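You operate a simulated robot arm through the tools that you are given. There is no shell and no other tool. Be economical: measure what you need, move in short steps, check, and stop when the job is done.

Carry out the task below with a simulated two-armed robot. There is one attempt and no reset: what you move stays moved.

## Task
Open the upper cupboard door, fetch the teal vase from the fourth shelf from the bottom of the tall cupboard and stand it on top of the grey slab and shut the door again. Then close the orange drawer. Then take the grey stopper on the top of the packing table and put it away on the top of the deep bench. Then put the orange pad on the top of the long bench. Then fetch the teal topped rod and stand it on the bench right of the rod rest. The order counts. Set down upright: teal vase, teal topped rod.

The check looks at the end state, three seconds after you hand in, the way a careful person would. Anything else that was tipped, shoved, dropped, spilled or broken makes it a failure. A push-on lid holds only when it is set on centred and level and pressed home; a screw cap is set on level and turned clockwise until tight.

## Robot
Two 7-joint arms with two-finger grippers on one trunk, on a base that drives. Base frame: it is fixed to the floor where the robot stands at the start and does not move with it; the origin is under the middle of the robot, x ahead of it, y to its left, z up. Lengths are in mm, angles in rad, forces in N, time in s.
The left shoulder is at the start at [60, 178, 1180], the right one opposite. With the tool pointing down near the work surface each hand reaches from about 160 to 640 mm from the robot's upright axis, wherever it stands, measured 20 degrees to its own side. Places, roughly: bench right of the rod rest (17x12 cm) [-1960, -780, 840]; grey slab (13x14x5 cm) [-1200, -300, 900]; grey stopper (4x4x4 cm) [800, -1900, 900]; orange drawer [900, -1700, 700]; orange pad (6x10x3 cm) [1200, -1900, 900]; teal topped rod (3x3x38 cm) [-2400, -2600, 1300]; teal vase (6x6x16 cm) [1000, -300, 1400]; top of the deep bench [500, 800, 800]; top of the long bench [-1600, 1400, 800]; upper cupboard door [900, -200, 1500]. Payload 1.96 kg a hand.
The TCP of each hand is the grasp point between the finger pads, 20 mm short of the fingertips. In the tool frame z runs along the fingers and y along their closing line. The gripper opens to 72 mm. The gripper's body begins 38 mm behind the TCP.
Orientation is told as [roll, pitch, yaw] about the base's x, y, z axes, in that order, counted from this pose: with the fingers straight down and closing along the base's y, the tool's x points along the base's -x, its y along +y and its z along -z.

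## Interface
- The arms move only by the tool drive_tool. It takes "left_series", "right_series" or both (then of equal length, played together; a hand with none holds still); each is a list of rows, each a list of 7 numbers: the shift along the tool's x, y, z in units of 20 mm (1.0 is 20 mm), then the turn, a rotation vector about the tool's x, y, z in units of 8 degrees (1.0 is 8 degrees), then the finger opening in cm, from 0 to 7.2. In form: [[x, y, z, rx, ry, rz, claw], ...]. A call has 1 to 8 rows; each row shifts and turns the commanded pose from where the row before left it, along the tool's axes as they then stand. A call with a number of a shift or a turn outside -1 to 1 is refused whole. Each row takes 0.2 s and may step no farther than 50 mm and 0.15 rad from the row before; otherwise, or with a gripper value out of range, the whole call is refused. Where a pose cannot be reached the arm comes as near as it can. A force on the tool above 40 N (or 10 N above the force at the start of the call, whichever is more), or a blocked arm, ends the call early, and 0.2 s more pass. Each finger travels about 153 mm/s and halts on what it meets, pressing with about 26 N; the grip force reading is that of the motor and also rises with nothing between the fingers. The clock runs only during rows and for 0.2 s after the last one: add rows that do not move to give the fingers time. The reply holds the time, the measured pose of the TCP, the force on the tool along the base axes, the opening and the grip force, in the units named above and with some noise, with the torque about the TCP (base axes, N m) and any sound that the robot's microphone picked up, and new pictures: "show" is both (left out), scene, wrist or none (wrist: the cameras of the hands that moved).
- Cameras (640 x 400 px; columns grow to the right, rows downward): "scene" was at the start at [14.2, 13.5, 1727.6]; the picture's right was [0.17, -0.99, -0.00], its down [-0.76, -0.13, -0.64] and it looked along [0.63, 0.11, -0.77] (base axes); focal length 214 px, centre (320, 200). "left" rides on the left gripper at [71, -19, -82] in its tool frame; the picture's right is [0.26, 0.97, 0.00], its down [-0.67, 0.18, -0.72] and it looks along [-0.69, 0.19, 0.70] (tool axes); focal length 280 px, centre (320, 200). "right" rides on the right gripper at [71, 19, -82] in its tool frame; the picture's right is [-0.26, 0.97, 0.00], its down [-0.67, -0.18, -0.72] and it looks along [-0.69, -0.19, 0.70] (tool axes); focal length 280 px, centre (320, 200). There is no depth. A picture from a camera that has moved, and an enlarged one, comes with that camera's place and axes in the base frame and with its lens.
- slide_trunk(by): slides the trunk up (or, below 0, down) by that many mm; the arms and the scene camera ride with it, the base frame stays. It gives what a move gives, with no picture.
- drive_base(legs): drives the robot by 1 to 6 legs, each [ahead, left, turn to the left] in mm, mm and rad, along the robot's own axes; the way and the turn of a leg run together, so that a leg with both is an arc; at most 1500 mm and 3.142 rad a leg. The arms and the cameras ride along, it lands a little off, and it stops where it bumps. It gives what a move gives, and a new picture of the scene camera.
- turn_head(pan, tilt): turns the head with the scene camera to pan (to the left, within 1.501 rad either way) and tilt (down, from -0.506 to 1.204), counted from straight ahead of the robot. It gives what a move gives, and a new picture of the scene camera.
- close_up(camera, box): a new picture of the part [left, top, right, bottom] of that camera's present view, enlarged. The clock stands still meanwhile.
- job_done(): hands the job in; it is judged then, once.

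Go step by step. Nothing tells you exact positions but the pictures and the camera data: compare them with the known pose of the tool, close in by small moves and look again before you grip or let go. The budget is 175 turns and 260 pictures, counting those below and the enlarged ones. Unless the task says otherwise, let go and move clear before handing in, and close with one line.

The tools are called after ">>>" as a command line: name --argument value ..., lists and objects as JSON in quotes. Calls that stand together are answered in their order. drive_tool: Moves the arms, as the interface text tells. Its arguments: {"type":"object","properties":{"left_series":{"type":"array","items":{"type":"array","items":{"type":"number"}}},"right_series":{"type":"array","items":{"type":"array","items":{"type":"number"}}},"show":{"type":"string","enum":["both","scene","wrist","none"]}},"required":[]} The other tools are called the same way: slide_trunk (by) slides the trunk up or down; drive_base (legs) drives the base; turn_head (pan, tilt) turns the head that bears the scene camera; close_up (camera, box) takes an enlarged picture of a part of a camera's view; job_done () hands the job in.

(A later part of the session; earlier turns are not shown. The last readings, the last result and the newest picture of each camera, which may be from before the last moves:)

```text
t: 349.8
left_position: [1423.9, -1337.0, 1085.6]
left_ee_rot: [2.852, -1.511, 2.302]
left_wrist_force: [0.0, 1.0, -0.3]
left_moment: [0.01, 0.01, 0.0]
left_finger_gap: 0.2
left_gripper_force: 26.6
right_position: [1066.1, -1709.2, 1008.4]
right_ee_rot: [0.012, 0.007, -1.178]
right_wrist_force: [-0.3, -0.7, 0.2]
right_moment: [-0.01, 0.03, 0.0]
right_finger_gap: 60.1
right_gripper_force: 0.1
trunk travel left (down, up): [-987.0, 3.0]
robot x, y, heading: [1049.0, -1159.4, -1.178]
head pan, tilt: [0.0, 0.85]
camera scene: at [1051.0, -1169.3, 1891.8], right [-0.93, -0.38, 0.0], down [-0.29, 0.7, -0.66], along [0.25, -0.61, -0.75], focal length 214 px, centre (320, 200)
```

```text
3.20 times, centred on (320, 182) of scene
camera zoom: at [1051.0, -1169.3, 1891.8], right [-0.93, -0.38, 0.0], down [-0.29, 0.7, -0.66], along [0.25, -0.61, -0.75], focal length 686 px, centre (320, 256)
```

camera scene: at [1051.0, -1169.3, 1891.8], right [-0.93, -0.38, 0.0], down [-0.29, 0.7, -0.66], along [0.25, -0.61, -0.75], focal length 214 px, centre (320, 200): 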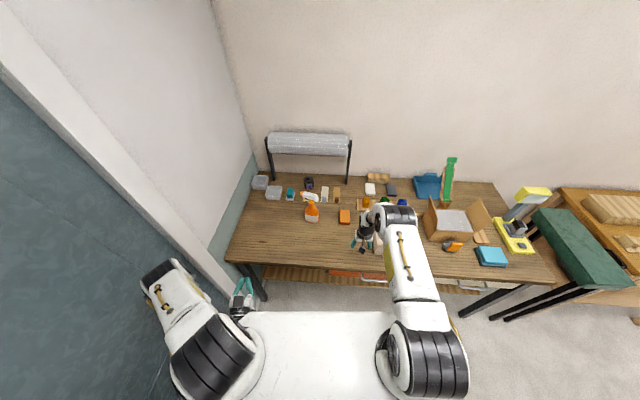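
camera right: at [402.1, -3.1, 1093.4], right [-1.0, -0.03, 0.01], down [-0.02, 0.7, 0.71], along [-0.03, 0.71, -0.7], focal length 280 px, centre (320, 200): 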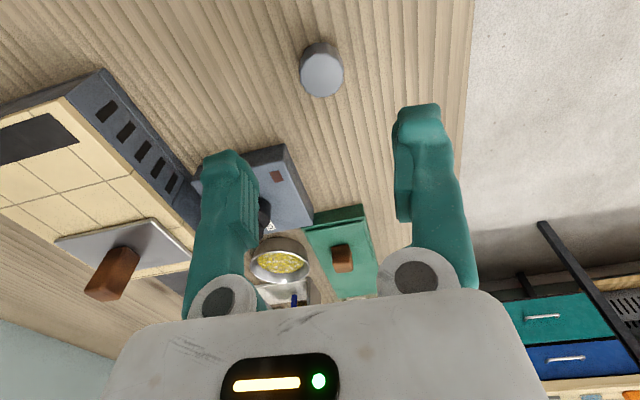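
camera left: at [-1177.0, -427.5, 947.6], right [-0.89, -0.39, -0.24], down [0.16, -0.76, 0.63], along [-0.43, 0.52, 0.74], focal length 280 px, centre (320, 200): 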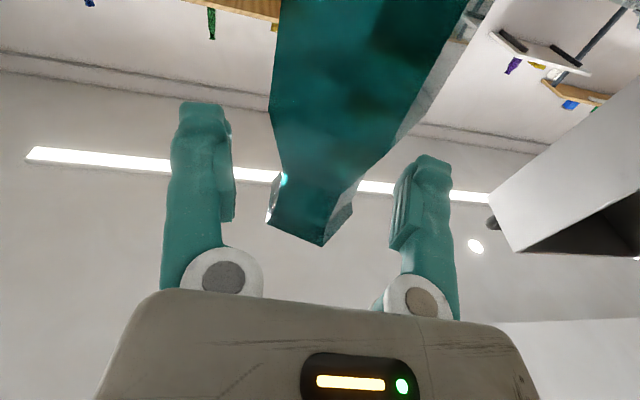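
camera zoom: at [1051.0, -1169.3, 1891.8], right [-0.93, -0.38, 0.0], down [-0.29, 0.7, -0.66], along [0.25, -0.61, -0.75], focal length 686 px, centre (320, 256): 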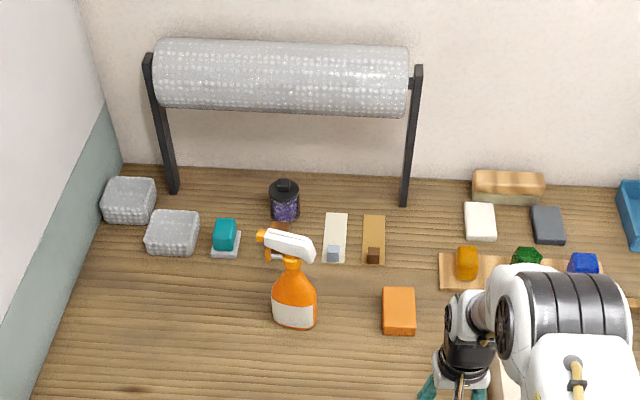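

The pad's long axis is aligned with my heading. I drive 160 mm ahead and 50 mm left, then reach with the arm.

>>> drive_base --legs '[[0, 50, 0], [160, 0, 0]]'

>>> drive_tool --right_series '[[-0.9, 0, 0, 0, 0, 0, 7.2], [-0.9, 0, 0, 0, 0, 0, 7.2], [-0.9, 0, 0, 0, 0, 0, 7.2], [-0.9, 0, 0, 0, 0, 0, 7.2], [0, 0, 0, 0, 0, 0, 7.2]]' --show "wrist"

```text
t: 351.7
left_position: [1530.3, -1465.3, 1086.5]
left_ee_rot: [2.861, -1.509, 2.29]
left_wrist_force: [0.1, 0.5, 0.1]
left_moment: [-0.01, 0.0, 0.03]
left_finger_gap: 0.0
left_gripper_force: 26.1
right_position: [1170.8, -1837.3, 1011.1]
right_ee_rot: [0.011, 0.004, -1.178]
right_wrist_force: [0.2, 0.2, 0.3]
right_moment: [0.01, -0.02, 0.02]
right_finger_gap: 59.8
right_gripper_force: 0.1
trunk travel left (down, up): [-987.0, 3.0]
robot x, y, heading: [1150.5, -1282.2, -1.183]
head pan, tilt: [0.0, 0.85]
camera scene: at [1155.6, -1295.3, 1891.9], right [-0.93, -0.38, 0.0], down [-0.28, 0.69, -0.66], along [0.25, -0.61, -0.75], focal length 214 px, centre (320, 200)
```

scene: 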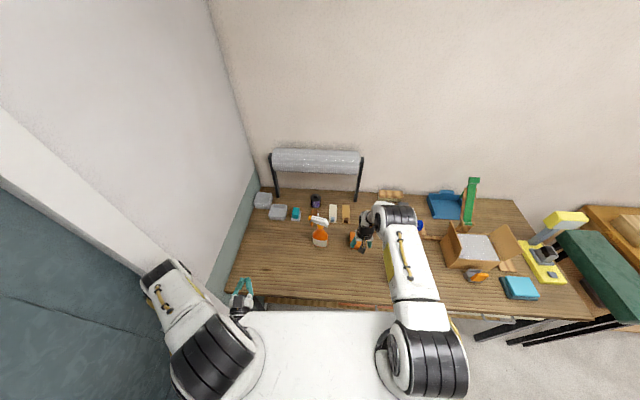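

```text
t: 352.9
left_position: [1530.8, -1467.2, 1085.8]
left_ee_rot: [2.854, -1.51, 2.296]
left_wrist_force: [0.0, 0.4, -0.7]
left_moment: [-0.01, -0.03, 0.0]
left_finger_gap: 0.0
left_gripper_force: 25.9
right_position: [1199.1, -1901.9, 1010.6]
right_ee_rot: [0.012, 0.003, -1.178]
right_wrist_force: [-0.7, 0.6, 0.3]
right_moment: [-0.03, 0.01, 0.01]
right_finger_gap: 72.2
right_gripper_force: 0.0
right hand out of reach, approached as far as the arm can: row 4
trunk travel left (down, up): [-987.0, 3.0]
robot x, y, heading: [1150.9, -1283.1, -1.185]
head pan, tilt: [0.0, 0.85]
camera right: at [1189.3, -1829.3, 1093.4], right [0.99, 0.13, 0.01], down [0.08, -0.7, 0.71], along [0.1, -0.7, -0.7], focal length 280 px, centre (320, 200)
```

right: 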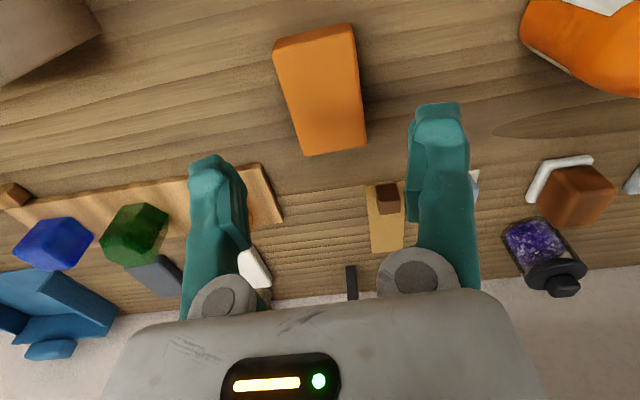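

The pad is 18 mm further ahead. I nudge the base 20 mm and descend.

>>> drive_base --legs '[[20, 0, 0]]'

>>> drive_tool --right_series '[[0, 0, 0.9, 0, 0, 0, 7.2], [0, 0, 0.9, 0, 0, 0, 7.2], [0, 0, 0.9, 0, 0, 0, 7.2], [0, 0, 0.9, 0, 0, 0, 7.2], [0, 0, 0, 0, 0, 0, 7.2]]' --show "wrist"

```text
t: 353.7
left_position: [1537.2, -1482.0, 1086.0]
left_ee_rot: [2.876, -1.506, 2.278]
left_wrist_force: [-0.3, -0.9, 0.7]
left_moment: [0.0, 0.03, 0.01]
left_finger_gap: 0.0
left_gripper_force: 26.1
right_position: [1203.7, -1916.6, 1013.7]
right_ee_rot: [0.012, 0.0, -1.177]
right_wrist_force: [0.2, 0.1, 0.8]
right_moment: [0.0, 0.0, 0.01]
right_finger_gap: 72.0
right_gripper_force: 0.0
trunk travel left (down, up): [-987.0, 3.0]
robot x, y, heading: [1160.6, -1301.7, -1.189]
head pan, tilt: [0.0, 0.85]
camera scene: at [1162.1, -1309.7, 1891.9], right [-0.93, -0.38, 0.0], down [-0.28, 0.69, -0.66], along [0.25, -0.61, -0.75], focal length 214 px, centre (320, 200)
```

scene: 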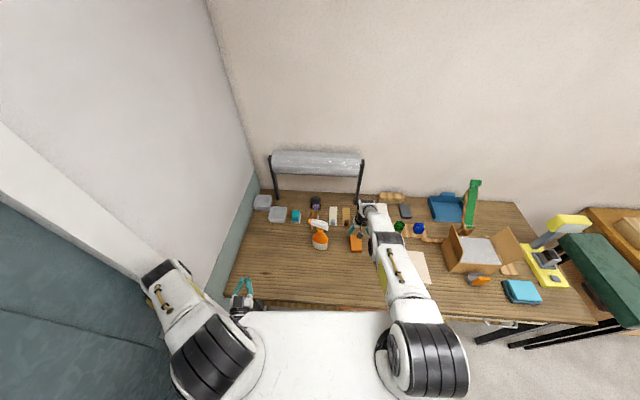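

```text
t: 354.9
left_position: [1539.6, -1483.5, 1085.1]
left_ee_rot: [2.856, -1.509, 2.295]
left_wrist_force: [0.0, -0.6, 0.2]
left_moment: [0.03, 0.01, -0.02]
left_finger_gap: 0.0
left_gripper_force: 25.8
right_position: [1201.8, -1914.3, 993.4]
right_ee_rot: [0.014, 0.002, -1.178]
right_wrist_force: [-0.6, 0.8, 0.7]
right_moment: [0.03, -0.03, 0.01]
right_finger_gap: 72.0
right_gripper_force: 0.0
right hand out of reach, approached as far as the arm can: row 1, 2, 3, 4
trunk travel left (down, up): [-987.0, 3.0]
robot x, y, heading: [1158.8, -1300.9, -1.183]
head pan, tilt: [0.0, 0.85]
camera right: at [1194.4, -1841.7, 1077.8], right [0.99, 0.13, 0.01], down [0.08, -0.7, 0.71], along [0.1, -0.71, -0.7], focal length 280 px, centre (320, 200)
```

right: 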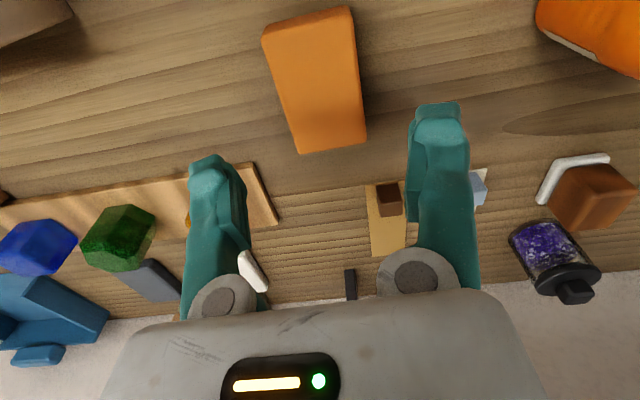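

Aligned; the arm is at its reach limit at this height, so I lower with the trunk.

>>> slide_trunk --by -70

>>> close_up --camera "right" --box '[160, 60, 480, 260]'

```text
t: 356.0
left_position: [1538.6, -1486.0, 1015.1]
left_ee_rot: [2.852, -1.509, 2.297]
left_wrist_force: [0.5, -0.3, -0.4]
left_moment: [0.01, 0.0, 0.01]
left_finger_gap: 0.3
left_gripper_force: 26.0
right_position: [1203.2, -1914.7, 924.3]
right_ee_rot: [0.011, 0.002, -1.179]
right_wrist_force: [0.6, -0.5, 0.7]
right_moment: [-0.02, -0.04, 0.02]
right_finger_gap: 72.1
right_gripper_force: 0.1
trunk travel left (down, up): [-917.0, 73.0]
robot x, y, heading: [1164.1, -1304.8, -1.185]
head pan, tilt: [0.0, 0.85]
```

```text
2.00 times, centred on (320, 160) of right
camera zoom: at [1194.6, -1842.2, 1007.7], right [0.99, 0.13, 0.01], down [0.08, -0.7, 0.71], along [0.1, -0.7, -0.7], focal length 561 px, centre (320, 280)
```

zoom: 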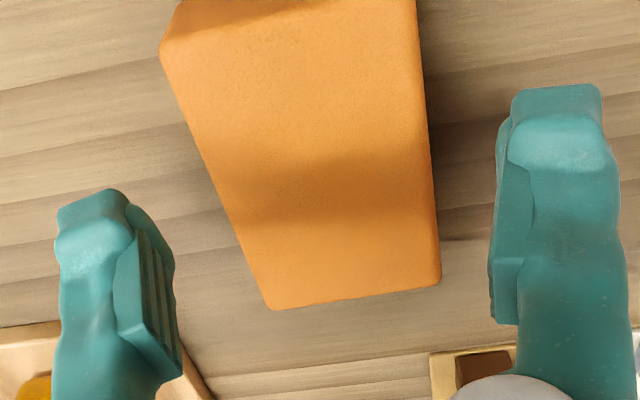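

Centred. I lower the last 40 mm and grip.

>>> slide_trunk --by -41

>>> drive_tool --right_series '[[0, 0, 0, 0, 0, 0, 6.2], [0, 0, 0, 0, 0, 0, 5], [0, 0, 0, 0, 0, 0, 3], [0, 0, 0, 0, 0, 0, 3], [0, 0, 0, 0, 0, 0, 3]]' --show "wrist"

```text
t: 356.8
left_position: [1538.0, -1485.0, 972.8]
left_ee_rot: [2.852, -1.511, 2.301]
left_wrist_force: [-0.8, 0.1, 1.0]
left_moment: [-0.04, -0.01, 0.0]
left_finger_gap: 0.1
left_gripper_force: 25.8
right_position: [1203.3, -1914.6, 882.5]
right_ee_rot: [0.012, 0.001, -1.178]
right_wrist_force: [-1.3, -0.5, 0.1]
right_moment: [0.02, 0.0, 0.0]
right_finger_gap: 72.0
right_gripper_force: 0.0
trunk travel left (down, up): [-876.0, 114.0]
robot x, y, heading: [1166.5, -1303.9, -1.186]
head pan, tilt: [0.0, 0.85]
```

```text
t: 358.0
left_position: [1538.6, -1484.6, 972.7]
left_ee_rot: [2.853, -1.508, 2.298]
left_wrist_force: [-1.3, -0.5, 0.0]
left_moment: [-0.02, 0.01, -0.02]
left_finger_gap: 0.4
left_gripper_force: 25.5
right_position: [1204.0, -1913.5, 882.6]
right_ee_rot: [0.013, 0.003, -1.179]
right_wrist_force: [-1.2, -0.1, 1.5]
right_moment: [0.04, 0.02, 0.0]
right_finger_gap: 59.7
right_gripper_force: 26.0
trunk travel left (down, up): [-876.0, 114.0]
robot x, y, heading: [1159.1, -1301.5, -1.185]
head pan, tilt: [0.0, 0.85]
camera right: at [1194.7, -1842.2, 966.6], right [0.99, 0.13, 0.01], down [0.08, -0.7, 0.71], along [0.1, -0.7, -0.7], focal length 280 px, centre (320, 200)
```

right: 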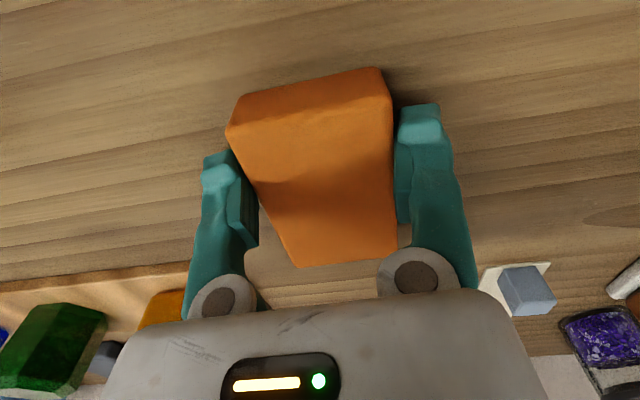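

Pad gripped (60 mm). I lift it, back away, and drive round toward the long bench on the far side.

>>> slide_trunk --by 110

>>> drive_base --legs '[[-450, 0, 0], [0, -900, 0], [0, 0, 1.505], [0, 0, 1.505]]'

>>> drive_tool --right_series '[[0, 0, 0, 0, 0, 0, 3]]' --show "wrist"

```text
t: 359.4
left_position: [1538.4, -1485.0, 1084.1]
left_ee_rot: [2.849, -1.509, 2.302]
left_wrist_force: [-0.1, 0.0, 0.1]
left_moment: [0.0, -0.03, 0.01]
left_finger_gap: 0.1
left_gripper_force: 25.7
right_position: [1204.6, -1914.5, 992.1]
right_ee_rot: [0.014, 0.002, -1.178]
right_wrist_force: [-0.7, -0.2, -1.8]
right_moment: [0.03, 0.01, -0.02]
right_finger_gap: 59.6
right_gripper_force: 26.0
trunk travel left (down, up): [-986.0, 4.0]
robot x, y, heading: [1162.1, -1305.4, -1.187]
head pan, tilt: [0.0, 0.85]
```

```text
t: 373.8
left_position: [-183.7, -983.5, 1083.8]
left_ee_rot: [2.85, -1.511, -0.985]
left_wrist_force: [0.1, -0.8, -0.3]
left_moment: [0.01, -0.04, -0.01]
left_finger_gap: 0.0
left_gripper_force: 26.0
right_position: [209.1, -608.3, 991.7]
right_ee_rot: [0.012, 0.001, 1.817]
right_wrist_force: [1.0, -0.1, -0.8]
right_moment: [-0.02, 0.0, 0.0]
right_finger_gap: 58.9
right_gripper_force: 26.1
trunk travel left (down, up): [-986.0, 4.0]
robot x, y, heading: [164.9, -1220.7, 1.813]
head pan, tilt: [0.0, 0.85]
camera scene: at [157.3, -1202.8, 1890.8], right [0.97, 0.24, 0.0], down [0.18, -0.73, -0.66], along [-0.16, 0.64, -0.75], focal length 214 px, centre (320, 200)
```

scene: 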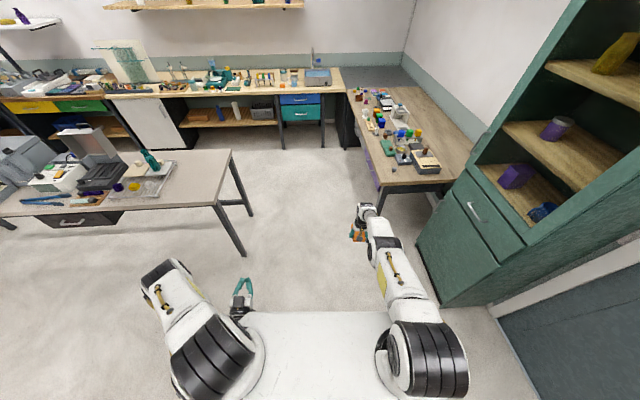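

```text
t: 374.2
left_position: [-184.9, -984.5, 1084.8]
left_ee_rot: [2.846, -1.511, -0.983]
left_wrist_force: [0.7, 0.1, -0.5]
left_moment: [-0.01, -0.02, -0.01]
left_finger_gap: 0.0
left_gripper_force: 25.5
right_position: [210.1, -607.1, 991.5]
right_ee_rot: [0.012, 0.005, 1.82]
right_wrist_force: [0.2, 0.0, -0.9]
right_moment: [-0.01, -0.01, -0.03]
right_finger_gap: 58.9
right_gripper_force: 25.2
trunk travel left (down, up): [-986.0, 4.0]
robot x, y, heading: [162.9, -1224.2, 1.807]
head pan, tilt: [0.0, 0.85]
camera right: at [209.5, -680.6, 1076.3], right [-1.0, 0.02, 0.01], down [0.02, 0.7, 0.71], along [0.01, 0.71, -0.7], focal length 280 px, centre (320, 200)
```

right: 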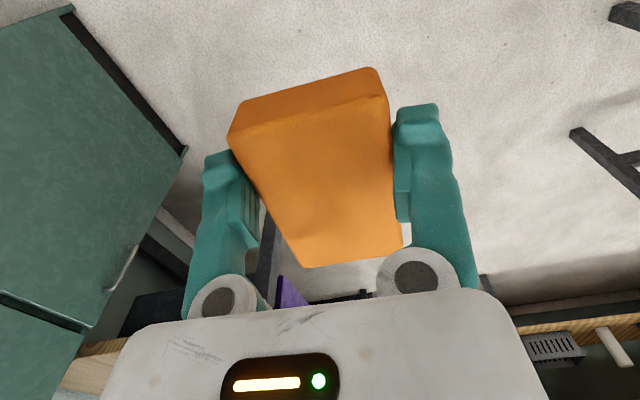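

Held well. I drive on into the aisle in front of the long bench.

>>> drive_base --legs '[[0, 210, 0], [1500, 0, 0], [250, 0, 0]]'

>>> turn_head --pan 0.1 --tilt 0.6

```text
t: 384.2
left_position: [-848.0, 630.1, 1084.7]
left_ee_rot: [2.857, -1.51, -0.96]
left_wrist_force: [0.1, -0.3, -0.8]
left_moment: [0.0, 0.0, -0.02]
left_finger_gap: 0.0
left_gripper_force: 26.1
right_position: [-468.4, 1019.2, 993.4]
right_ee_rot: [0.013, 0.002, 1.851]
right_wrist_force: [0.0, 0.3, 1.1]
right_moment: [0.03, 0.03, -0.04]
right_finger_gap: 58.6
right_gripper_force: 25.9
trunk travel left (down, up): [-986.0, 4.0]
robot x, y, heading: [-491.1, 406.7, 1.843]
head pan, tilt: [0.0, 0.85]
camera scene: at [-498.4, 422.2, 1890.8], right [0.96, 0.27, 0.0], down [0.2, -0.72, -0.66], along [-0.18, 0.64, -0.75], focal length 214 px, centre (320, 200)
```

scene: 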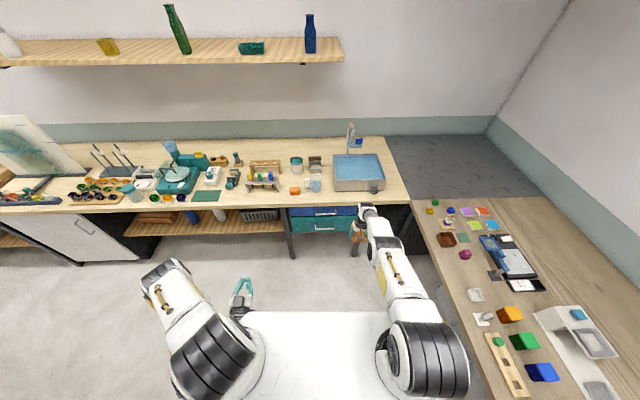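

```text
t: 385.0
left_position: [-847.5, 632.2, 1083.8]
left_ee_rot: [2.846, -1.511, -0.948]
left_wrist_force: [0.3, -0.4, 0.2]
left_moment: [0.02, 0.0, 0.01]
left_finger_gap: 0.0
left_gripper_force: 26.1
right_position: [-467.3, 1020.5, 992.1]
right_ee_rot: [0.013, 0.003, 1.851]
right_wrist_force: [0.2, 0.2, 0.4]
right_moment: [0.01, 0.02, -0.02]
right_finger_gap: 58.5
right_gripper_force: 25.7
trunk travel left (down, up): [-986.0, 4.0]
robot x, y, heading: [-492.8, 406.2, 1.844]
head pan, tilt: [0.099, 0.6]
camera scene: at [-510.4, 432.4, 1911.6], right [0.93, 0.37, 0.0], down [0.21, -0.53, -0.82], along [-0.3, 0.77, -0.57], focal length 214 px, centre (320, 200)
```

scene: 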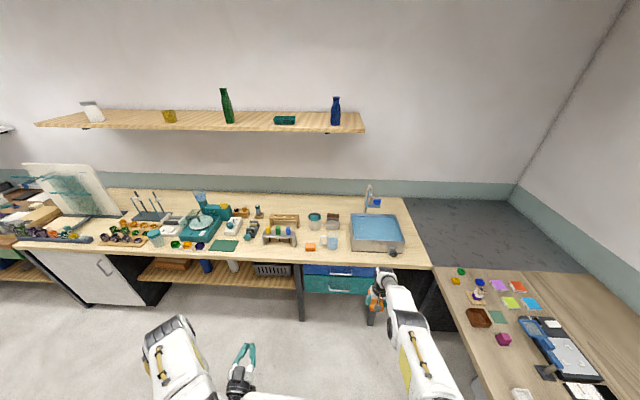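

This light-topped bench is the long bench. I zoom in to find a free spot for the pad.

>>> close_up --camera "scene" --box '[230, 185, 438, 275]'

>>> close_up --camera "scene" --box '[90, 185, 298, 275]'

```text
3.08 times, centred on (334, 230) of scene
camera zoom: at [-510.4, 432.4, 1911.6], right [0.93, 0.37, 0.0], down [0.21, -0.53, -0.82], along [-0.3, 0.77, -0.57], focal length 660 px, centre (277, 108)
```

zoom: 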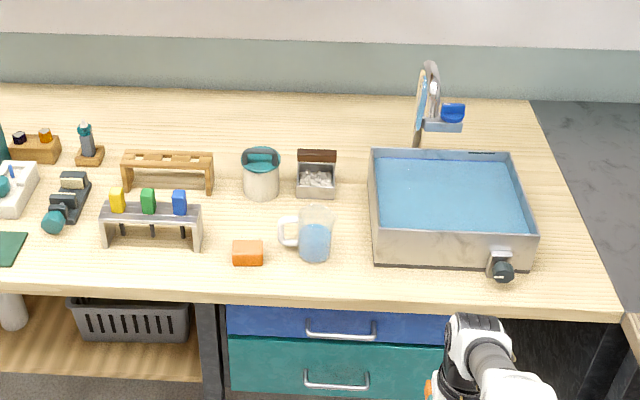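

```text
3.08 times, centred on (194, 230) of scene
camera zoom: at [-510.4, 432.4, 1911.6], right [0.93, 0.37, 0.0], down [0.21, -0.53, -0.82], along [-0.3, 0.77, -0.57], focal length 660 px, centre (708, 108)
```

zoom: 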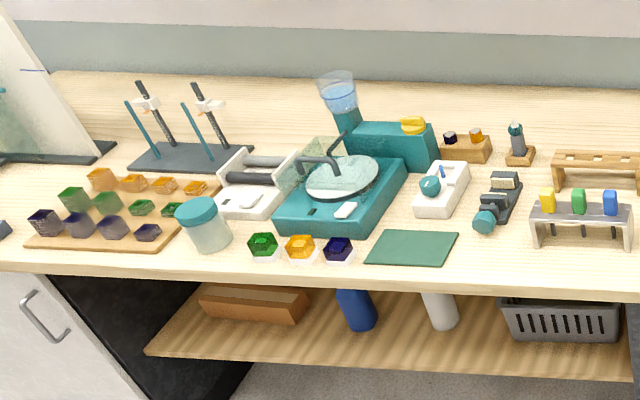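

I choose the clear spot between the green mat and the rod rack near the front edge, about [-1275, 1175]. I shift over there and approach.

>>> drive_base --legs '[[0, 0, 0.04], [0, 698, 0], [300, 0, 0]]'

>>> drive_tool --right_series '[[0, 0, 0, 0, 0, 0, 3]]' --show "wrist"

>>> close_up --camera "scene" --box '[240, 200, 440, 325]'

```text
t: 387.9
left_position: [-1217.9, 455.7, 1084.3]
left_ee_rot: [2.811, -1.51, -0.686]
left_wrist_force: [-0.4, 0.1, -0.1]
left_moment: [-0.01, -0.04, 0.0]
left_finger_gap: 0.0
left_gripper_force: 25.5
right_position: [-936.0, 920.5, 992.1]
right_ee_rot: [0.013, 0.006, 2.08]
right_wrist_force: [-0.3, -0.1, -0.4]
right_moment: [-0.04, 0.02, -0.01]
right_finger_gap: 58.6
right_gripper_force: 26.0
trunk travel left (down, up): [-986.0, 4.0]
robot x, y, heading: [-825.2, 315.9, 2.077]
head pan, tilt: [0.099, 0.6]
stopped in leg 2: the robot was blocked; the commanded pose is now the measured one
camera scene: at [-842.8, 338.5, 1911.7], right [0.82, 0.57, 0.0], down [0.32, -0.47, -0.82], along [-0.47, 0.68, -0.57], focal length 214 px, centre (320, 200)
```

scene: 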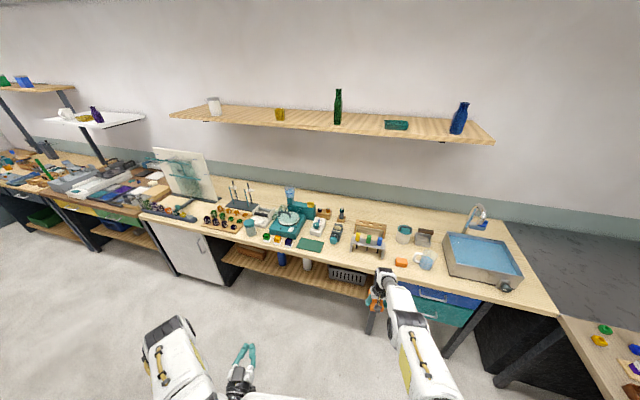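

```text
t: 388.4
left_position: [-1219.0, 452.8, 1085.8]
left_ee_rot: [2.83, -1.511, -0.706]
left_wrist_force: [0.6, -0.4, -0.7]
left_moment: [-0.05, -0.03, 0.0]
left_finger_gap: 0.1
left_gripper_force: 25.9
right_position: [-937.7, 919.7, 991.8]
right_ee_rot: [0.013, 0.005, 2.08]
right_wrist_force: [0.1, 0.2, -0.6]
right_moment: [-0.03, 0.0, 0.0]
right_finger_gap: 58.8
right_gripper_force: 26.0
trunk travel left (down, up): [-986.0, 4.0]
robot x, y, heading: [-823.7, 315.1, 2.071]
head pan, tilt: [0.099, 0.6]
camera right: at [-917.1, 848.7, 1076.1], right [-0.97, -0.24, 0.01], down [-0.16, 0.68, 0.71], along [-0.18, 0.69, -0.7], focal length 280 px, centre (320, 200)
```

right: 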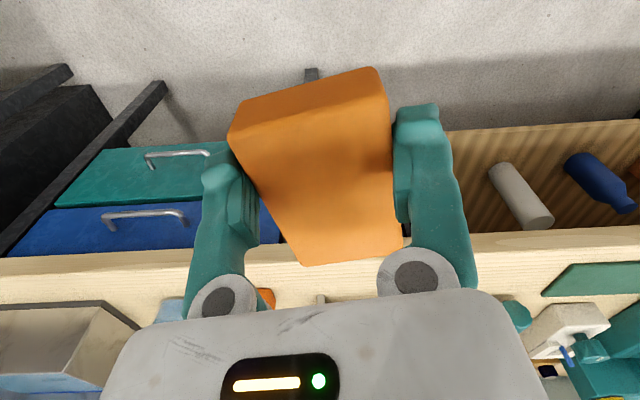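

```text
3.20 times, centred on (340, 262) of scene
camera zoom: at [-843.6, 336.2, 1911.7], right [0.82, 0.57, 0.0], down [0.32, -0.47, -0.83], along [-0.47, 0.68, -0.56], focal length 686 px, centre (256, 0)
```

zoom: 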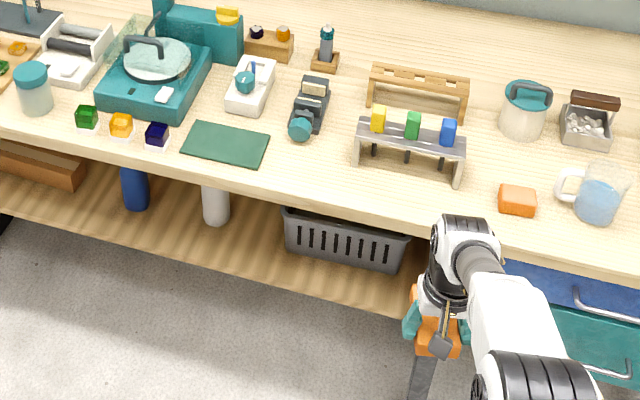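

I bumped something on the left, most likely the grey table's end. I move forward away from it and check the table.

>>> drive_base --legs '[[120, -100, 0], [0, 0, -0.19]]'

>>> turn_head --pan 1.3 --tilt 0.75

>>> close_up --camera "scene" --box '[160, 100, 480, 300]'

```text
t: 390.5
left_position: [-1159.5, 677.7, 1084.0]
left_ee_rot: [2.85, -1.511, -0.909]
left_wrist_force: [-0.4, 0.6, -0.1]
left_moment: [-0.02, -0.02, -0.03]
left_finger_gap: 0.0
left_gripper_force: 26.1
right_position: [-795.1, 1083.1, 992.2]
right_ee_rot: [0.012, 0.003, 1.894]
right_wrist_force: [-0.9, 0.0, 0.0]
right_moment: [-0.05, -0.02, 0.01]
right_finger_gap: 58.7
right_gripper_force: 26.0
trunk travel left (down, up): [-986.0, 4.0]
robot x, y, heading: [-794.6, 468.7, 1.894]
head pan, tilt: [0.099, 0.6]
camera scene: at [-813.6, 493.2, 1911.7], right [0.91, 0.41, 0.0], down [0.23, -0.52, -0.82], along [-0.34, 0.75, -0.57], focal length 214 px, centre (320, 200)
```

scene: 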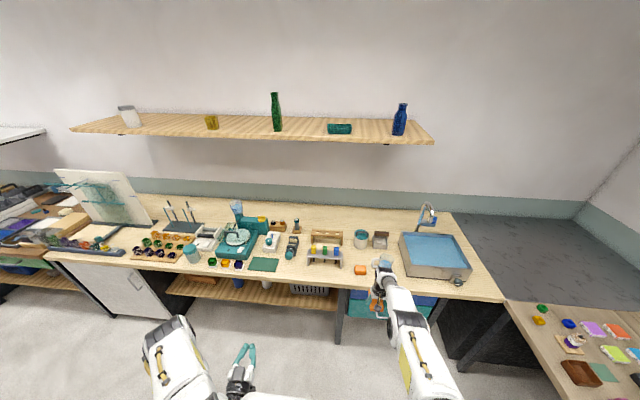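

```text
t: 391.9
left_position: [-1160.1, 677.2, 1083.9]
left_ee_rot: [2.848, -1.512, -0.906]
left_wrist_force: [-0.3, -0.3, -0.6]
left_moment: [-0.01, 0.0, 0.02]
left_finger_gap: 0.1
left_gripper_force: 26.2
right_position: [-796.6, 1082.4, 992.3]
right_ee_rot: [0.012, 0.003, 1.896]
right_wrist_force: [-0.6, 0.6, -1.0]
right_moment: [-0.05, 0.0, -0.02]
right_finger_gap: 58.7
right_gripper_force: 25.7
trunk travel left (down, up): [-986.0, 4.0]
robot x, y, heading: [-795.8, 469.0, 1.893]
head pan, tilt: [1.3, 0.75]
camera scene: at [-859.7, 407.9, 1898.8], right [-0.05, 1.0, 0.0], down [0.68, 0.03, -0.73], along [-0.73, -0.04, -0.68], focal length 214 px, centre (320, 200)
```

scene: 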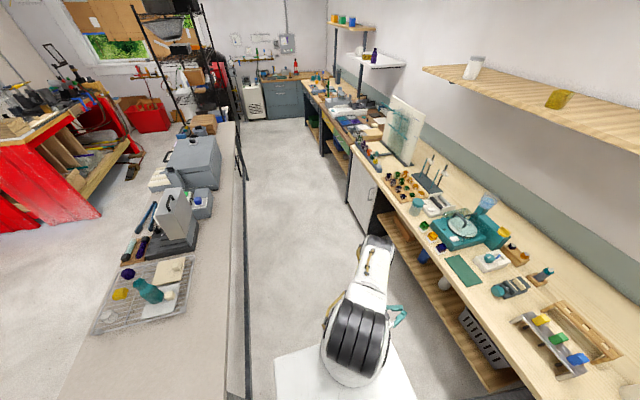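

```text
2.00 times, centred on (320, 200) of scene
camera zoom: at [-859.7, 407.9, 1898.8], right [-0.05, 1.0, 0.0], down [0.68, 0.03, -0.73], along [-0.73, -0.04, -0.68], focal length 429 px, centre (320, 200)
```

zoom: 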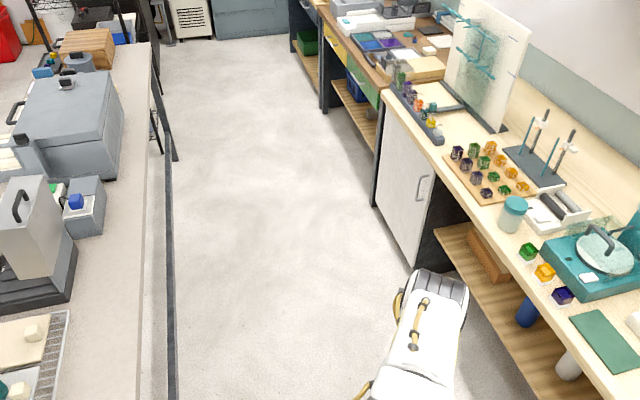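

The table and vase are undisturbed. Now I shift left with more clearance and approach the bench.

>>> drive_base --legs '[[60, 0, 0], [0, 427, 0], [100, 0, 0]]'

>>> turn_head --pan -0.1 --tilt 0.9

>>> close_up --camera "scene" --box '[240, 110, 432, 230]'

```text
t: 395.8
left_position: [-1620.9, 689.8, 1085.1]
left_ee_rot: [2.863, -1.51, -0.923]
left_wrist_force: [0.9, -0.1, 0.3]
left_moment: [-0.03, 0.02, -0.04]
left_finger_gap: 0.0
left_gripper_force: 25.4
right_position: [-1258.0, 1095.8, 992.6]
right_ee_rot: [0.01, 0.002, 1.895]
right_wrist_force: [-0.4, 0.3, 0.7]
right_moment: [-0.01, 0.04, 0.02]
right_finger_gap: 58.7
right_gripper_force: 26.1
trunk travel left (down, up): [-986.0, 4.0]
robot x, y, heading: [-1258.1, 486.1, 1.895]
head pan, tilt: [1.3, 0.75]
camera scene: at [-1321.5, 419.1, 1898.8], right [-0.05, 1.0, 0.0], down [0.68, 0.03, -0.73], along [-0.73, -0.04, -0.68], focal length 214 px, centre (320, 200)
```

scene: 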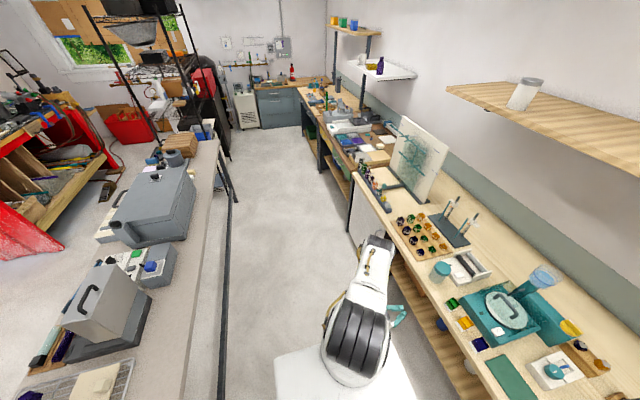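

```text
t: 397.4
left_position: [-1621.6, 691.6, 1083.8]
left_ee_rot: [2.848, -1.512, -0.908]
left_wrist_force: [-0.2, 0.4, 0.4]
left_moment: [-0.02, 0.0, -0.04]
left_finger_gap: 0.2
left_gripper_force: 25.6
right_position: [-1257.7, 1097.0, 992.8]
right_ee_rot: [0.014, 0.002, 1.895]
right_wrist_force: [-0.6, 0.2, -0.9]
right_moment: [-0.05, -0.02, 0.0]
right_finger_gap: 58.6
right_gripper_force: 25.9
trunk travel left (down, up): [-986.0, 4.0]
robot x, y, heading: [-1255.9, 479.1, 1.889]
head pan, tilt: [-0.099, 0.901]
camera scene: at [-1255.1, 499.5, 1886.9], right [0.98, 0.22, 0.0], down [0.17, -0.76, -0.62], along [-0.14, 0.61, -0.78], focal length 214 px, centre (320, 200)
```

scene: 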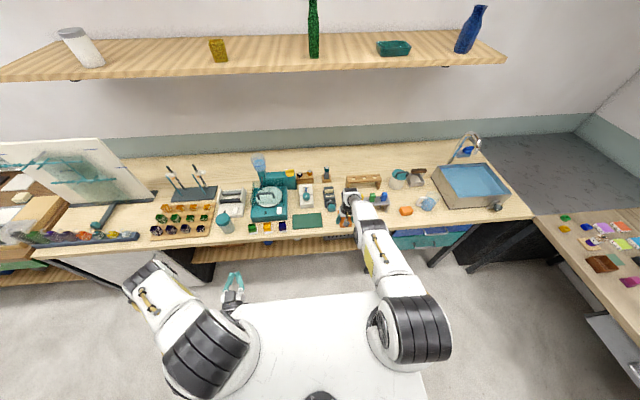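

```text
3.33 times, centred on (336, 170) of scene
camera zoom: at [-1255.1, 499.5, 1886.9], right [0.98, 0.22, 0.0], down [0.17, -0.76, -0.62], along [-0.14, 0.61, -0.78], focal length 715 px, centre (267, 300)
```

zoom: 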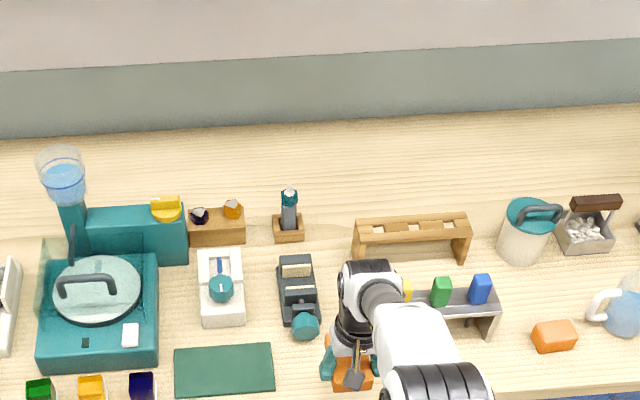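

Now the wrist camera to see the spot below.

>>> close_up --camera "right" --box '[0, 0, 640, 400]'

```text
1.00 times, centred on (320, 200) of right (not enlarged: the box is as wide or as high as the picture)
camera zoom: at [-1251.6, 1024.4, 1076.1], right [-1.0, -0.06, 0.01], down [-0.03, 0.7, 0.71], along [-0.05, 0.71, -0.7], focal length 280 px, centre (320, 200)
```

zoom: 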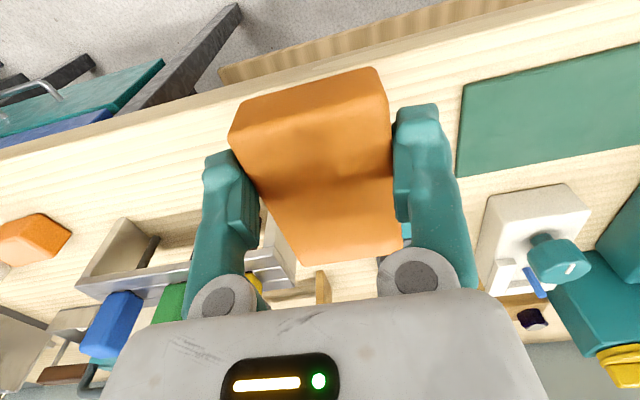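

Straight below is the bench edge, so I go 80 mm forward; that footprint is free. Then I lower.

>>> drive_base --legs '[[82, 0, 0]]'

>>> slide_trunk --by -70

>>> close_up --camera "right" --box '[0, 0, 640, 400]'

```text
t: 398.4
left_position: [-1646.4, 765.4, 1083.7]
left_ee_rot: [2.862, -1.509, -0.922]
left_wrist_force: [-0.1, -0.5, 0.3]
left_moment: [-0.01, -0.02, 0.03]
left_finger_gap: 0.1
left_gripper_force: 26.3
right_position: [-1282.4, 1171.5, 994.1]
right_ee_rot: [0.012, 0.002, 1.896]
right_wrist_force: [-0.2, 0.1, -0.3]
right_moment: [0.02, 0.0, 0.01]
right_finger_gap: 58.5
right_gripper_force: 25.8
trunk travel left (down, up): [-986.0, 4.0]
robot x, y, heading: [-1281.3, 558.0, 1.894]
head pan, tilt: [-0.099, 0.901]
camera scene: at [-1279.4, 572.5, 1887.0], right [0.98, 0.22, 0.0], down [0.17, -0.76, -0.62], along [-0.14, 0.61, -0.78], focal length 214 px, centre (320, 200)
```

scene: 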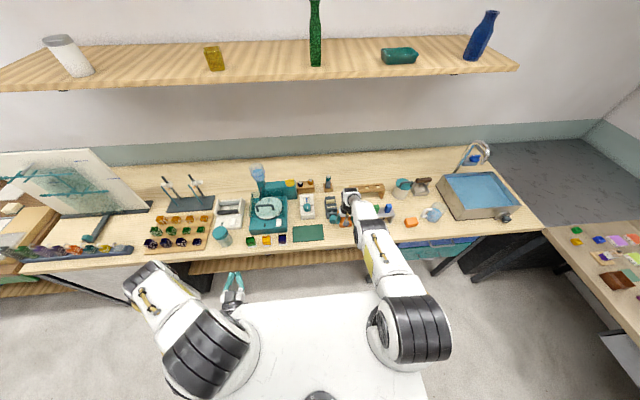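

```text
t: 399.5
left_position: [-1645.0, 768.2, 1015.2]
left_ee_rot: [2.828, -1.51, -0.889]
left_wrist_force: [-0.3, -0.5, -0.1]
left_moment: [0.02, 0.02, -0.02]
left_finger_gap: 0.1
left_gripper_force: 25.6
right_position: [-1280.2, 1174.4, 922.2]
right_ee_rot: [0.01, 0.004, 1.895]
right_wrist_force: [16.9, 3.6, 9.9]
right_moment: [0.55, 0.07, -0.93]
right_finger_gap: 59.8
right_gripper_force: 26.0
trunk travel left (down, up): [-916.0, 74.0]
robot x, y, heading: [-1277.8, 559.0, 1.891]
head pan, tilt: [-0.099, 0.901]
```

```text
1.00 times, centred on (320, 200) of right (not enlarged: the box is as wide or as high as the picture)
camera zoom: at [-1274.1, 1101.7, 1006.6], right [-1.0, -0.06, 0.01], down [-0.03, 0.7, 0.71], along [-0.05, 0.71, -0.7], focal length 280 px, centre (320, 200)
```

zoom: 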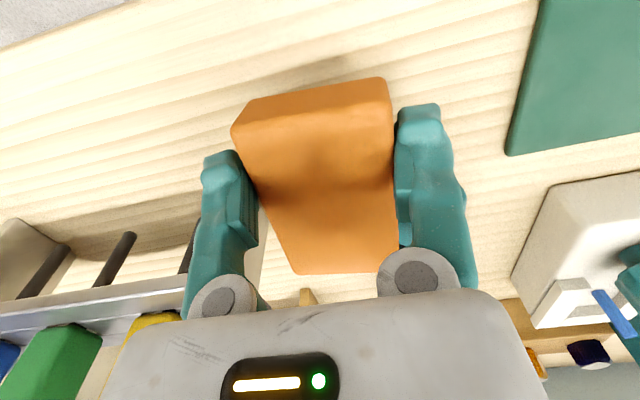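

The pad's far-left corner touched the tape dispenser. I rise 20 mm, shift 14 mm right and 12 mm back, then look.

>>> slide_trunk --by 25

>>> drive_tool --right_series '[[0.3, -0.35, 0, 0, 0, 0, 3], [0.35, -0.4, 0, 0, 0, 0, 3]]' --show "wrist"

>>> close_up --camera "scene" --box '[280, 170, 408, 250]'

```text
t: 400.2
left_position: [-1646.5, 768.7, 1039.1]
left_ee_rot: [2.838, -1.513, -0.897]
left_wrist_force: [0.2, 0.0, -0.4]
left_moment: [0.04, -0.05, 0.0]
left_finger_gap: 0.1
left_gripper_force: 26.3
right_position: [-1283.4, 1174.9, 946.1]
right_ee_rot: [0.012, 0.005, 1.896]
right_wrist_force: [0.8, 0.0, -1.2]
right_moment: [-0.03, 0.05, -0.03]
right_finger_gap: 59.8
right_gripper_force: 26.2
trunk travel left (down, up): [-941.0, 49.0]
robot x, y, heading: [-1280.8, 555.6, 1.894]
head pan, tilt: [-0.099, 0.901]
```

```text
t: 400.8
left_position: [-1646.6, 768.4, 1039.0]
left_ee_rot: [2.842, -1.513, -0.898]
left_wrist_force: [0.5, 0.7, 0.2]
left_moment: [0.0, -0.02, 0.0]
left_finger_gap: 0.1
left_gripper_force: 25.7
right_position: [-1264.4, 1166.1, 947.2]
right_ee_rot: [0.012, 0.004, 1.896]
right_wrist_force: [-0.2, -0.3, -0.7]
right_moment: [-0.02, 0.01, -0.04]
right_finger_gap: 59.6
right_gripper_force: 26.1
trunk travel left (down, up): [-941.0, 49.0]
robot x, y, heading: [-1282.1, 558.9, 1.89]
head pan, tilt: [-0.099, 0.901]
camera right: at [-1258.7, 1094.8, 1031.0], right [-1.0, -0.06, 0.01], down [-0.03, 0.7, 0.71], along [-0.05, 0.71, -0.7], focal length 280 px, centre (320, 200)
```

right: 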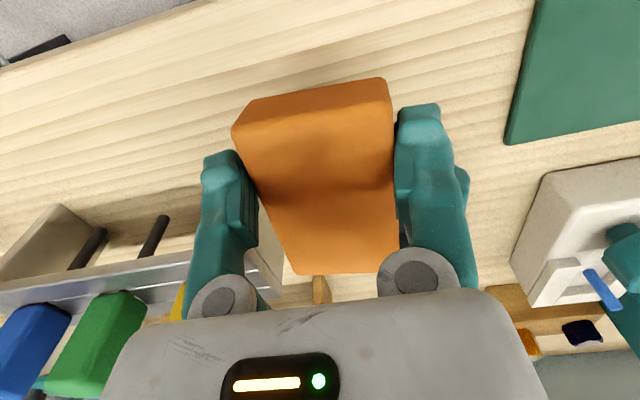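

```text
5.00 times, centred on (344, 210) of scene
camera zoom: at [-1279.9, 576.9, 1841.9], right [0.98, 0.22, 0.0], down [0.17, -0.76, -0.62], along [-0.14, 0.61, -0.78], focal length 1072 px, centre (200, 150)
```

zoom: 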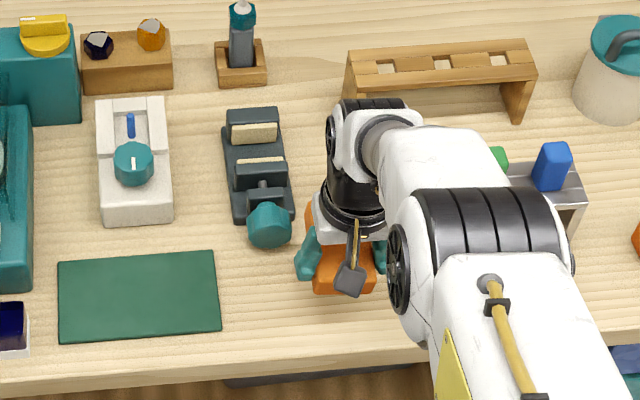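

Clear of the dispenser now, with room to the edge. I lower to contact.

>>> slide_trunk --by -52

>>> slide_trunk --by -7

>>> slide_trunk --by -5

```text
t: 401.8
left_position: [-1646.7, 768.4, 987.0]
left_ee_rot: [2.849, -1.513, -0.905]
left_wrist_force: [0.2, -0.8, 1.2]
left_moment: [0.01, -0.03, -0.02]
left_finger_gap: 0.1
left_gripper_force: 26.2
right_position: [-1265.6, 1167.2, 895.1]
right_ee_rot: [0.012, 0.003, 1.896]
right_wrist_force: [0.0, 0.1, 0.0]
right_moment: [0.02, -0.01, -0.01]
right_finger_gap: 59.6
right_gripper_force: 25.8
trunk travel left (down, up): [-889.0, 101.0]
robot x, y, heading: [-1284.5, 556.4, 1.886]
head pan, tilt: [-0.099, 0.901]
```

```text
t: 402.3
left_position: [-1645.2, 768.9, 979.5]
left_ee_rot: [2.849, -1.512, -0.905]
left_wrist_force: [0.9, 1.2, -0.2]
left_moment: [0.06, 0.0, -0.01]
left_finger_gap: 0.1
left_gripper_force: 25.6
right_position: [-1266.3, 1166.5, 888.3]
right_ee_rot: [0.011, 0.004, 1.895]
right_wrist_force: [0.1, -0.6, -0.4]
right_moment: [0.0, 0.0, 0.01]
right_finger_gap: 60.0
right_gripper_force: 26.0
trunk travel left (down, up): [-882.0, 108.0]
robot x, y, heading: [-1281.7, 557.2, 1.886]
head pan, tilt: [-0.099, 0.901]
```

```text
t: 402.9
left_position: [-1648.5, 767.7, 975.7]
left_ee_rot: [2.873, -1.509, -0.927]
left_wrist_force: [0.2, -0.3, -0.4]
left_moment: [0.0, -0.02, 0.0]
left_finger_gap: 0.0
left_gripper_force: 26.1
right_position: [-1266.9, 1166.5, 885.6]
right_ee_rot: [0.011, 0.001, 1.896]
right_wrist_force: [-3.5, -2.2, 16.1]
right_moment: [-0.31, -0.45, -0.1]
right_finger_gap: 59.4
right_gripper_force: 26.2
trunk travel left (down, up): [-877.0, 113.0]
robot x, y, heading: [-1280.2, 556.0, 1.892]
head pan, tilt: [-0.099, 0.901]
```

Contact on the bench. I open the fingers and rise.

>>> drive_tool --right_series '[[0, 0, 0, 0, 0, 0, 6.1], [0, 0, 0, 0, 0, 0, 6.4], [0, 0, 0, 0, 0, 0, 6.8], [0, 0, 0, 0, 0, 0, 6.9]]' --show "none"

>>> slide_trunk --by 110

>>> drive_base --legs '[[-220, 0, 0]]'

>>> close_up --camera "scene" --box '[280, 120, 408, 200]'

```text
t: 403.9
left_position: [-1647.4, 768.2, 975.0]
left_ee_rot: [2.849, -1.512, -0.908]
left_wrist_force: [-0.2, -0.7, 0.2]
left_moment: [0.0, 0.01, 0.02]
left_finger_gap: 0.1
left_gripper_force: 25.5
right_position: [-1265.9, 1166.8, 882.4]
right_ee_rot: [0.012, 0.004, 1.895]
right_wrist_force: [-0.3, 0.9, 0.0]
right_moment: [-0.02, -0.01, 0.0]
right_finger_gap: 68.8
right_gripper_force: 0.1
trunk travel left (down, up): [-877.0, 113.0]
robot x, y, heading: [-1278.5, 561.7, 1.892]
head pan, tilt: [-0.099, 0.901]
```

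```text
t: 405.3
left_position: [-1647.5, 768.8, 1085.4]
left_ee_rot: [2.849, -1.509, -0.905]
left_wrist_force: [-0.4, -0.7, 0.1]
left_moment: [0.0, -0.06, -0.01]
left_finger_gap: 0.0
left_gripper_force: 25.8
right_position: [-1264.5, 1167.4, 993.6]
right_ee_rot: [0.012, 0.004, 1.895]
right_wrist_force: [-0.4, -0.1, -0.4]
right_moment: [0.02, -0.02, -0.03]
right_finger_gap: 68.9
right_gripper_force: 0.1
trunk travel left (down, up): [-987.0, 3.0]
robot x, y, heading: [-1280.3, 561.5, 1.893]
head pan, tilt: [-0.099, 0.901]
```

```text
t: 407.0
left_position: [-1576.6, 558.0, 1084.6]
left_ee_rot: [2.84, -1.513, -0.895]
left_wrist_force: [0.3, 0.1, 0.1]
left_moment: [-0.01, -0.01, 0.0]
left_finger_gap: 0.0
left_gripper_force: 26.2
right_position: [-1198.1, 957.5, 992.0]
right_ee_rot: [0.013, 0.005, 1.898]
right_wrist_force: [0.0, 0.6, 0.9]
right_moment: [0.0, 0.0, 0.02]
right_finger_gap: 68.9
right_gripper_force: 0.0
trunk travel left (down, up): [-987.0, 3.0]
robot x, y, heading: [-1208.4, 345.7, 1.897]
head pan, tilt: [-0.099, 0.901]
camera scene: at [-1211.5, 368.4, 1887.9], right [0.98, 0.22, 0.0], down [0.17, -0.77, -0.62], along [-0.14, 0.6, -0.78], focal length 214 px, centre (320, 200)
```

scene: 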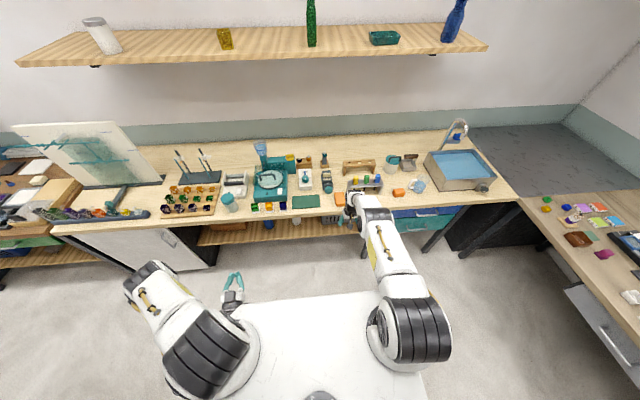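

```text
5.00 times, centred on (344, 160) of scene
camera zoom: at [-1211.5, 368.4, 1887.9], right [0.98, 0.22, 0.0], down [0.17, -0.77, -0.62], along [-0.14, 0.6, -0.78], focal length 1072 px, centre (200, 400)
```

zoom: 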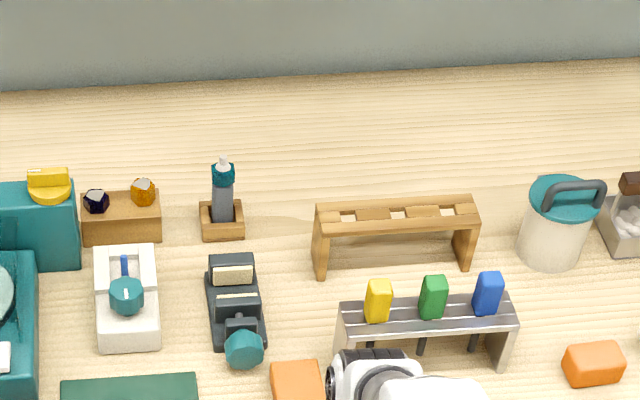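

The pad lies flat on the long bench. Last, the teal-topped rod at the far red bench. I drive around the grey table toward it.

>>> drive_tool --right_series '[[1, 0, -0.5, 0, 0, 0, 6.9], [1, 0, -0.5, 0, 0, 0, 6.9], [1, 0, -0.5, 0, 0, 0, 6.9], [1, 0, -0.5, 0, 0, 0, 6.9], [1, 0, -0.5, 0, 0, 0, 6.9], [1, 0, -0.5, 0, 0, 0, 6.9], [1, 0, -0.5, 0, 0, 0, 6.9], [1, 0, -0.5, 0, 0, 0, 6.9]]' --show "none"

>>> drive_base --legs '[[130, 0, 0], [0, -750, 0], [0, 0, 1.5], [0, 1400, 0], [0, 600, 0], [1200, 0, 0]]'

>>> turn_head --pan 0.3 --tilt 0.35

```text
t: 408.8
left_position: [-1577.3, 555.9, 1085.5]
left_ee_rot: [2.852, -1.51, -0.907]
left_wrist_force: [-0.2, 0.1, -0.1]
left_moment: [-0.02, -0.01, 0.02]
left_finger_gap: 0.0
left_gripper_force: 25.6
right_position: [-1145.2, 806.5, 1073.6]
right_ee_rot: [0.013, 0.004, 1.9]
right_wrist_force: [-0.3, 1.1, -0.4]
right_moment: [-0.01, 0.04, 0.0]
right_finger_gap: 68.9
right_gripper_force: 0.0
trunk travel left (down, up): [-987.0, 3.0]
robot x, y, heading: [-1210.2, 350.2, 1.894]
head pan, tilt: [-0.099, 0.901]
```

```text
t: 432.6
left_position: [-1387.8, -1886.1, 1085.7]
left_ee_rot: [2.85, -1.513, 0.605]
left_wrist_force: [-0.2, 0.5, -0.3]
left_moment: [-0.01, -0.01, 0.0]
left_finger_gap: 0.1
left_gripper_force: 26.6
right_position: [-1612.1, -1440.3, 1074.8]
right_ee_rot: [0.013, 0.005, -2.873]
right_wrist_force: [0.4, -0.8, 0.2]
right_moment: [0.02, -0.02, 0.0]
right_finger_gap: 69.3
right_gripper_force: 0.0
trunk travel left (down, up): [-987.0, 3.0]
robot x, y, heading: [-1160.7, -1532.9, -2.877]
head pan, tilt: [-0.099, 0.901]
camera scene: at [-1177.0, -1529.5, 1887.9], right [-0.16, 0.99, 0.0], down [0.77, 0.13, -0.62], along [-0.61, -0.1, -0.78], focal length 214 px, centre (320, 200)
```

scene: 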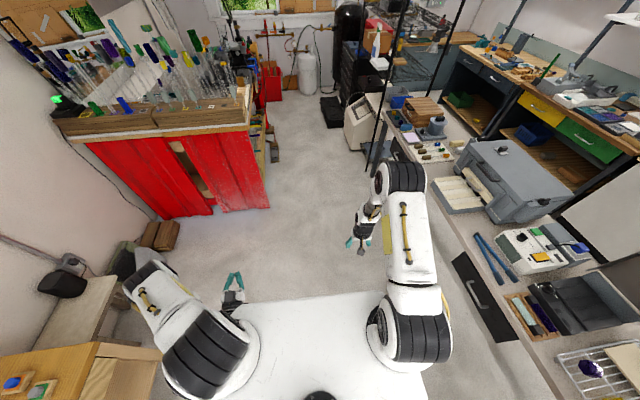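

```text
t: 433.6
left_position: [-1390.6, -1887.7, 1085.0]
left_ee_rot: [2.846, -1.513, 0.609]
left_wrist_force: [0.0, -0.6, 0.3]
left_moment: [-0.01, -0.02, 0.0]
left_finger_gap: 0.0
left_gripper_force: 26.5
right_position: [-1612.4, -1441.1, 1074.9]
right_ee_rot: [0.013, 0.003, -2.872]
right_wrist_force: [-0.9, 0.6, -0.1]
right_moment: [0.05, -0.03, -0.01]
right_finger_gap: 69.2
right_gripper_force: 0.0
trunk travel left (down, up): [-987.0, 3.0]
robot x, y, heading: [-1159.8, -1532.7, -2.882]
head pan, tilt: [0.3, 0.351]
camera scene: at [-1181.8, -1566.9, 1935.4], right [-0.53, 0.85, 0.0], down [0.29, 0.18, -0.94], along [-0.79, -0.5, -0.34], focal length 214 px, centre (320, 200)
```

scene: 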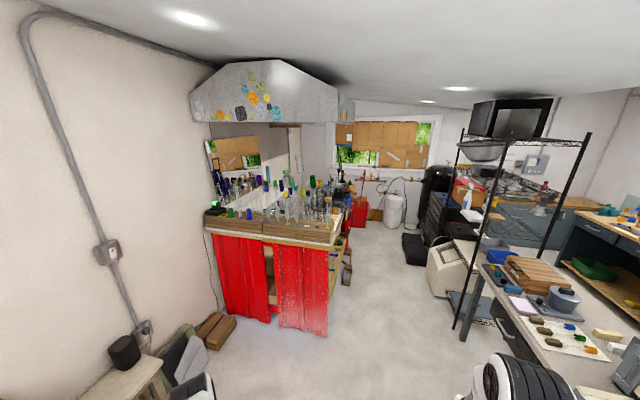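

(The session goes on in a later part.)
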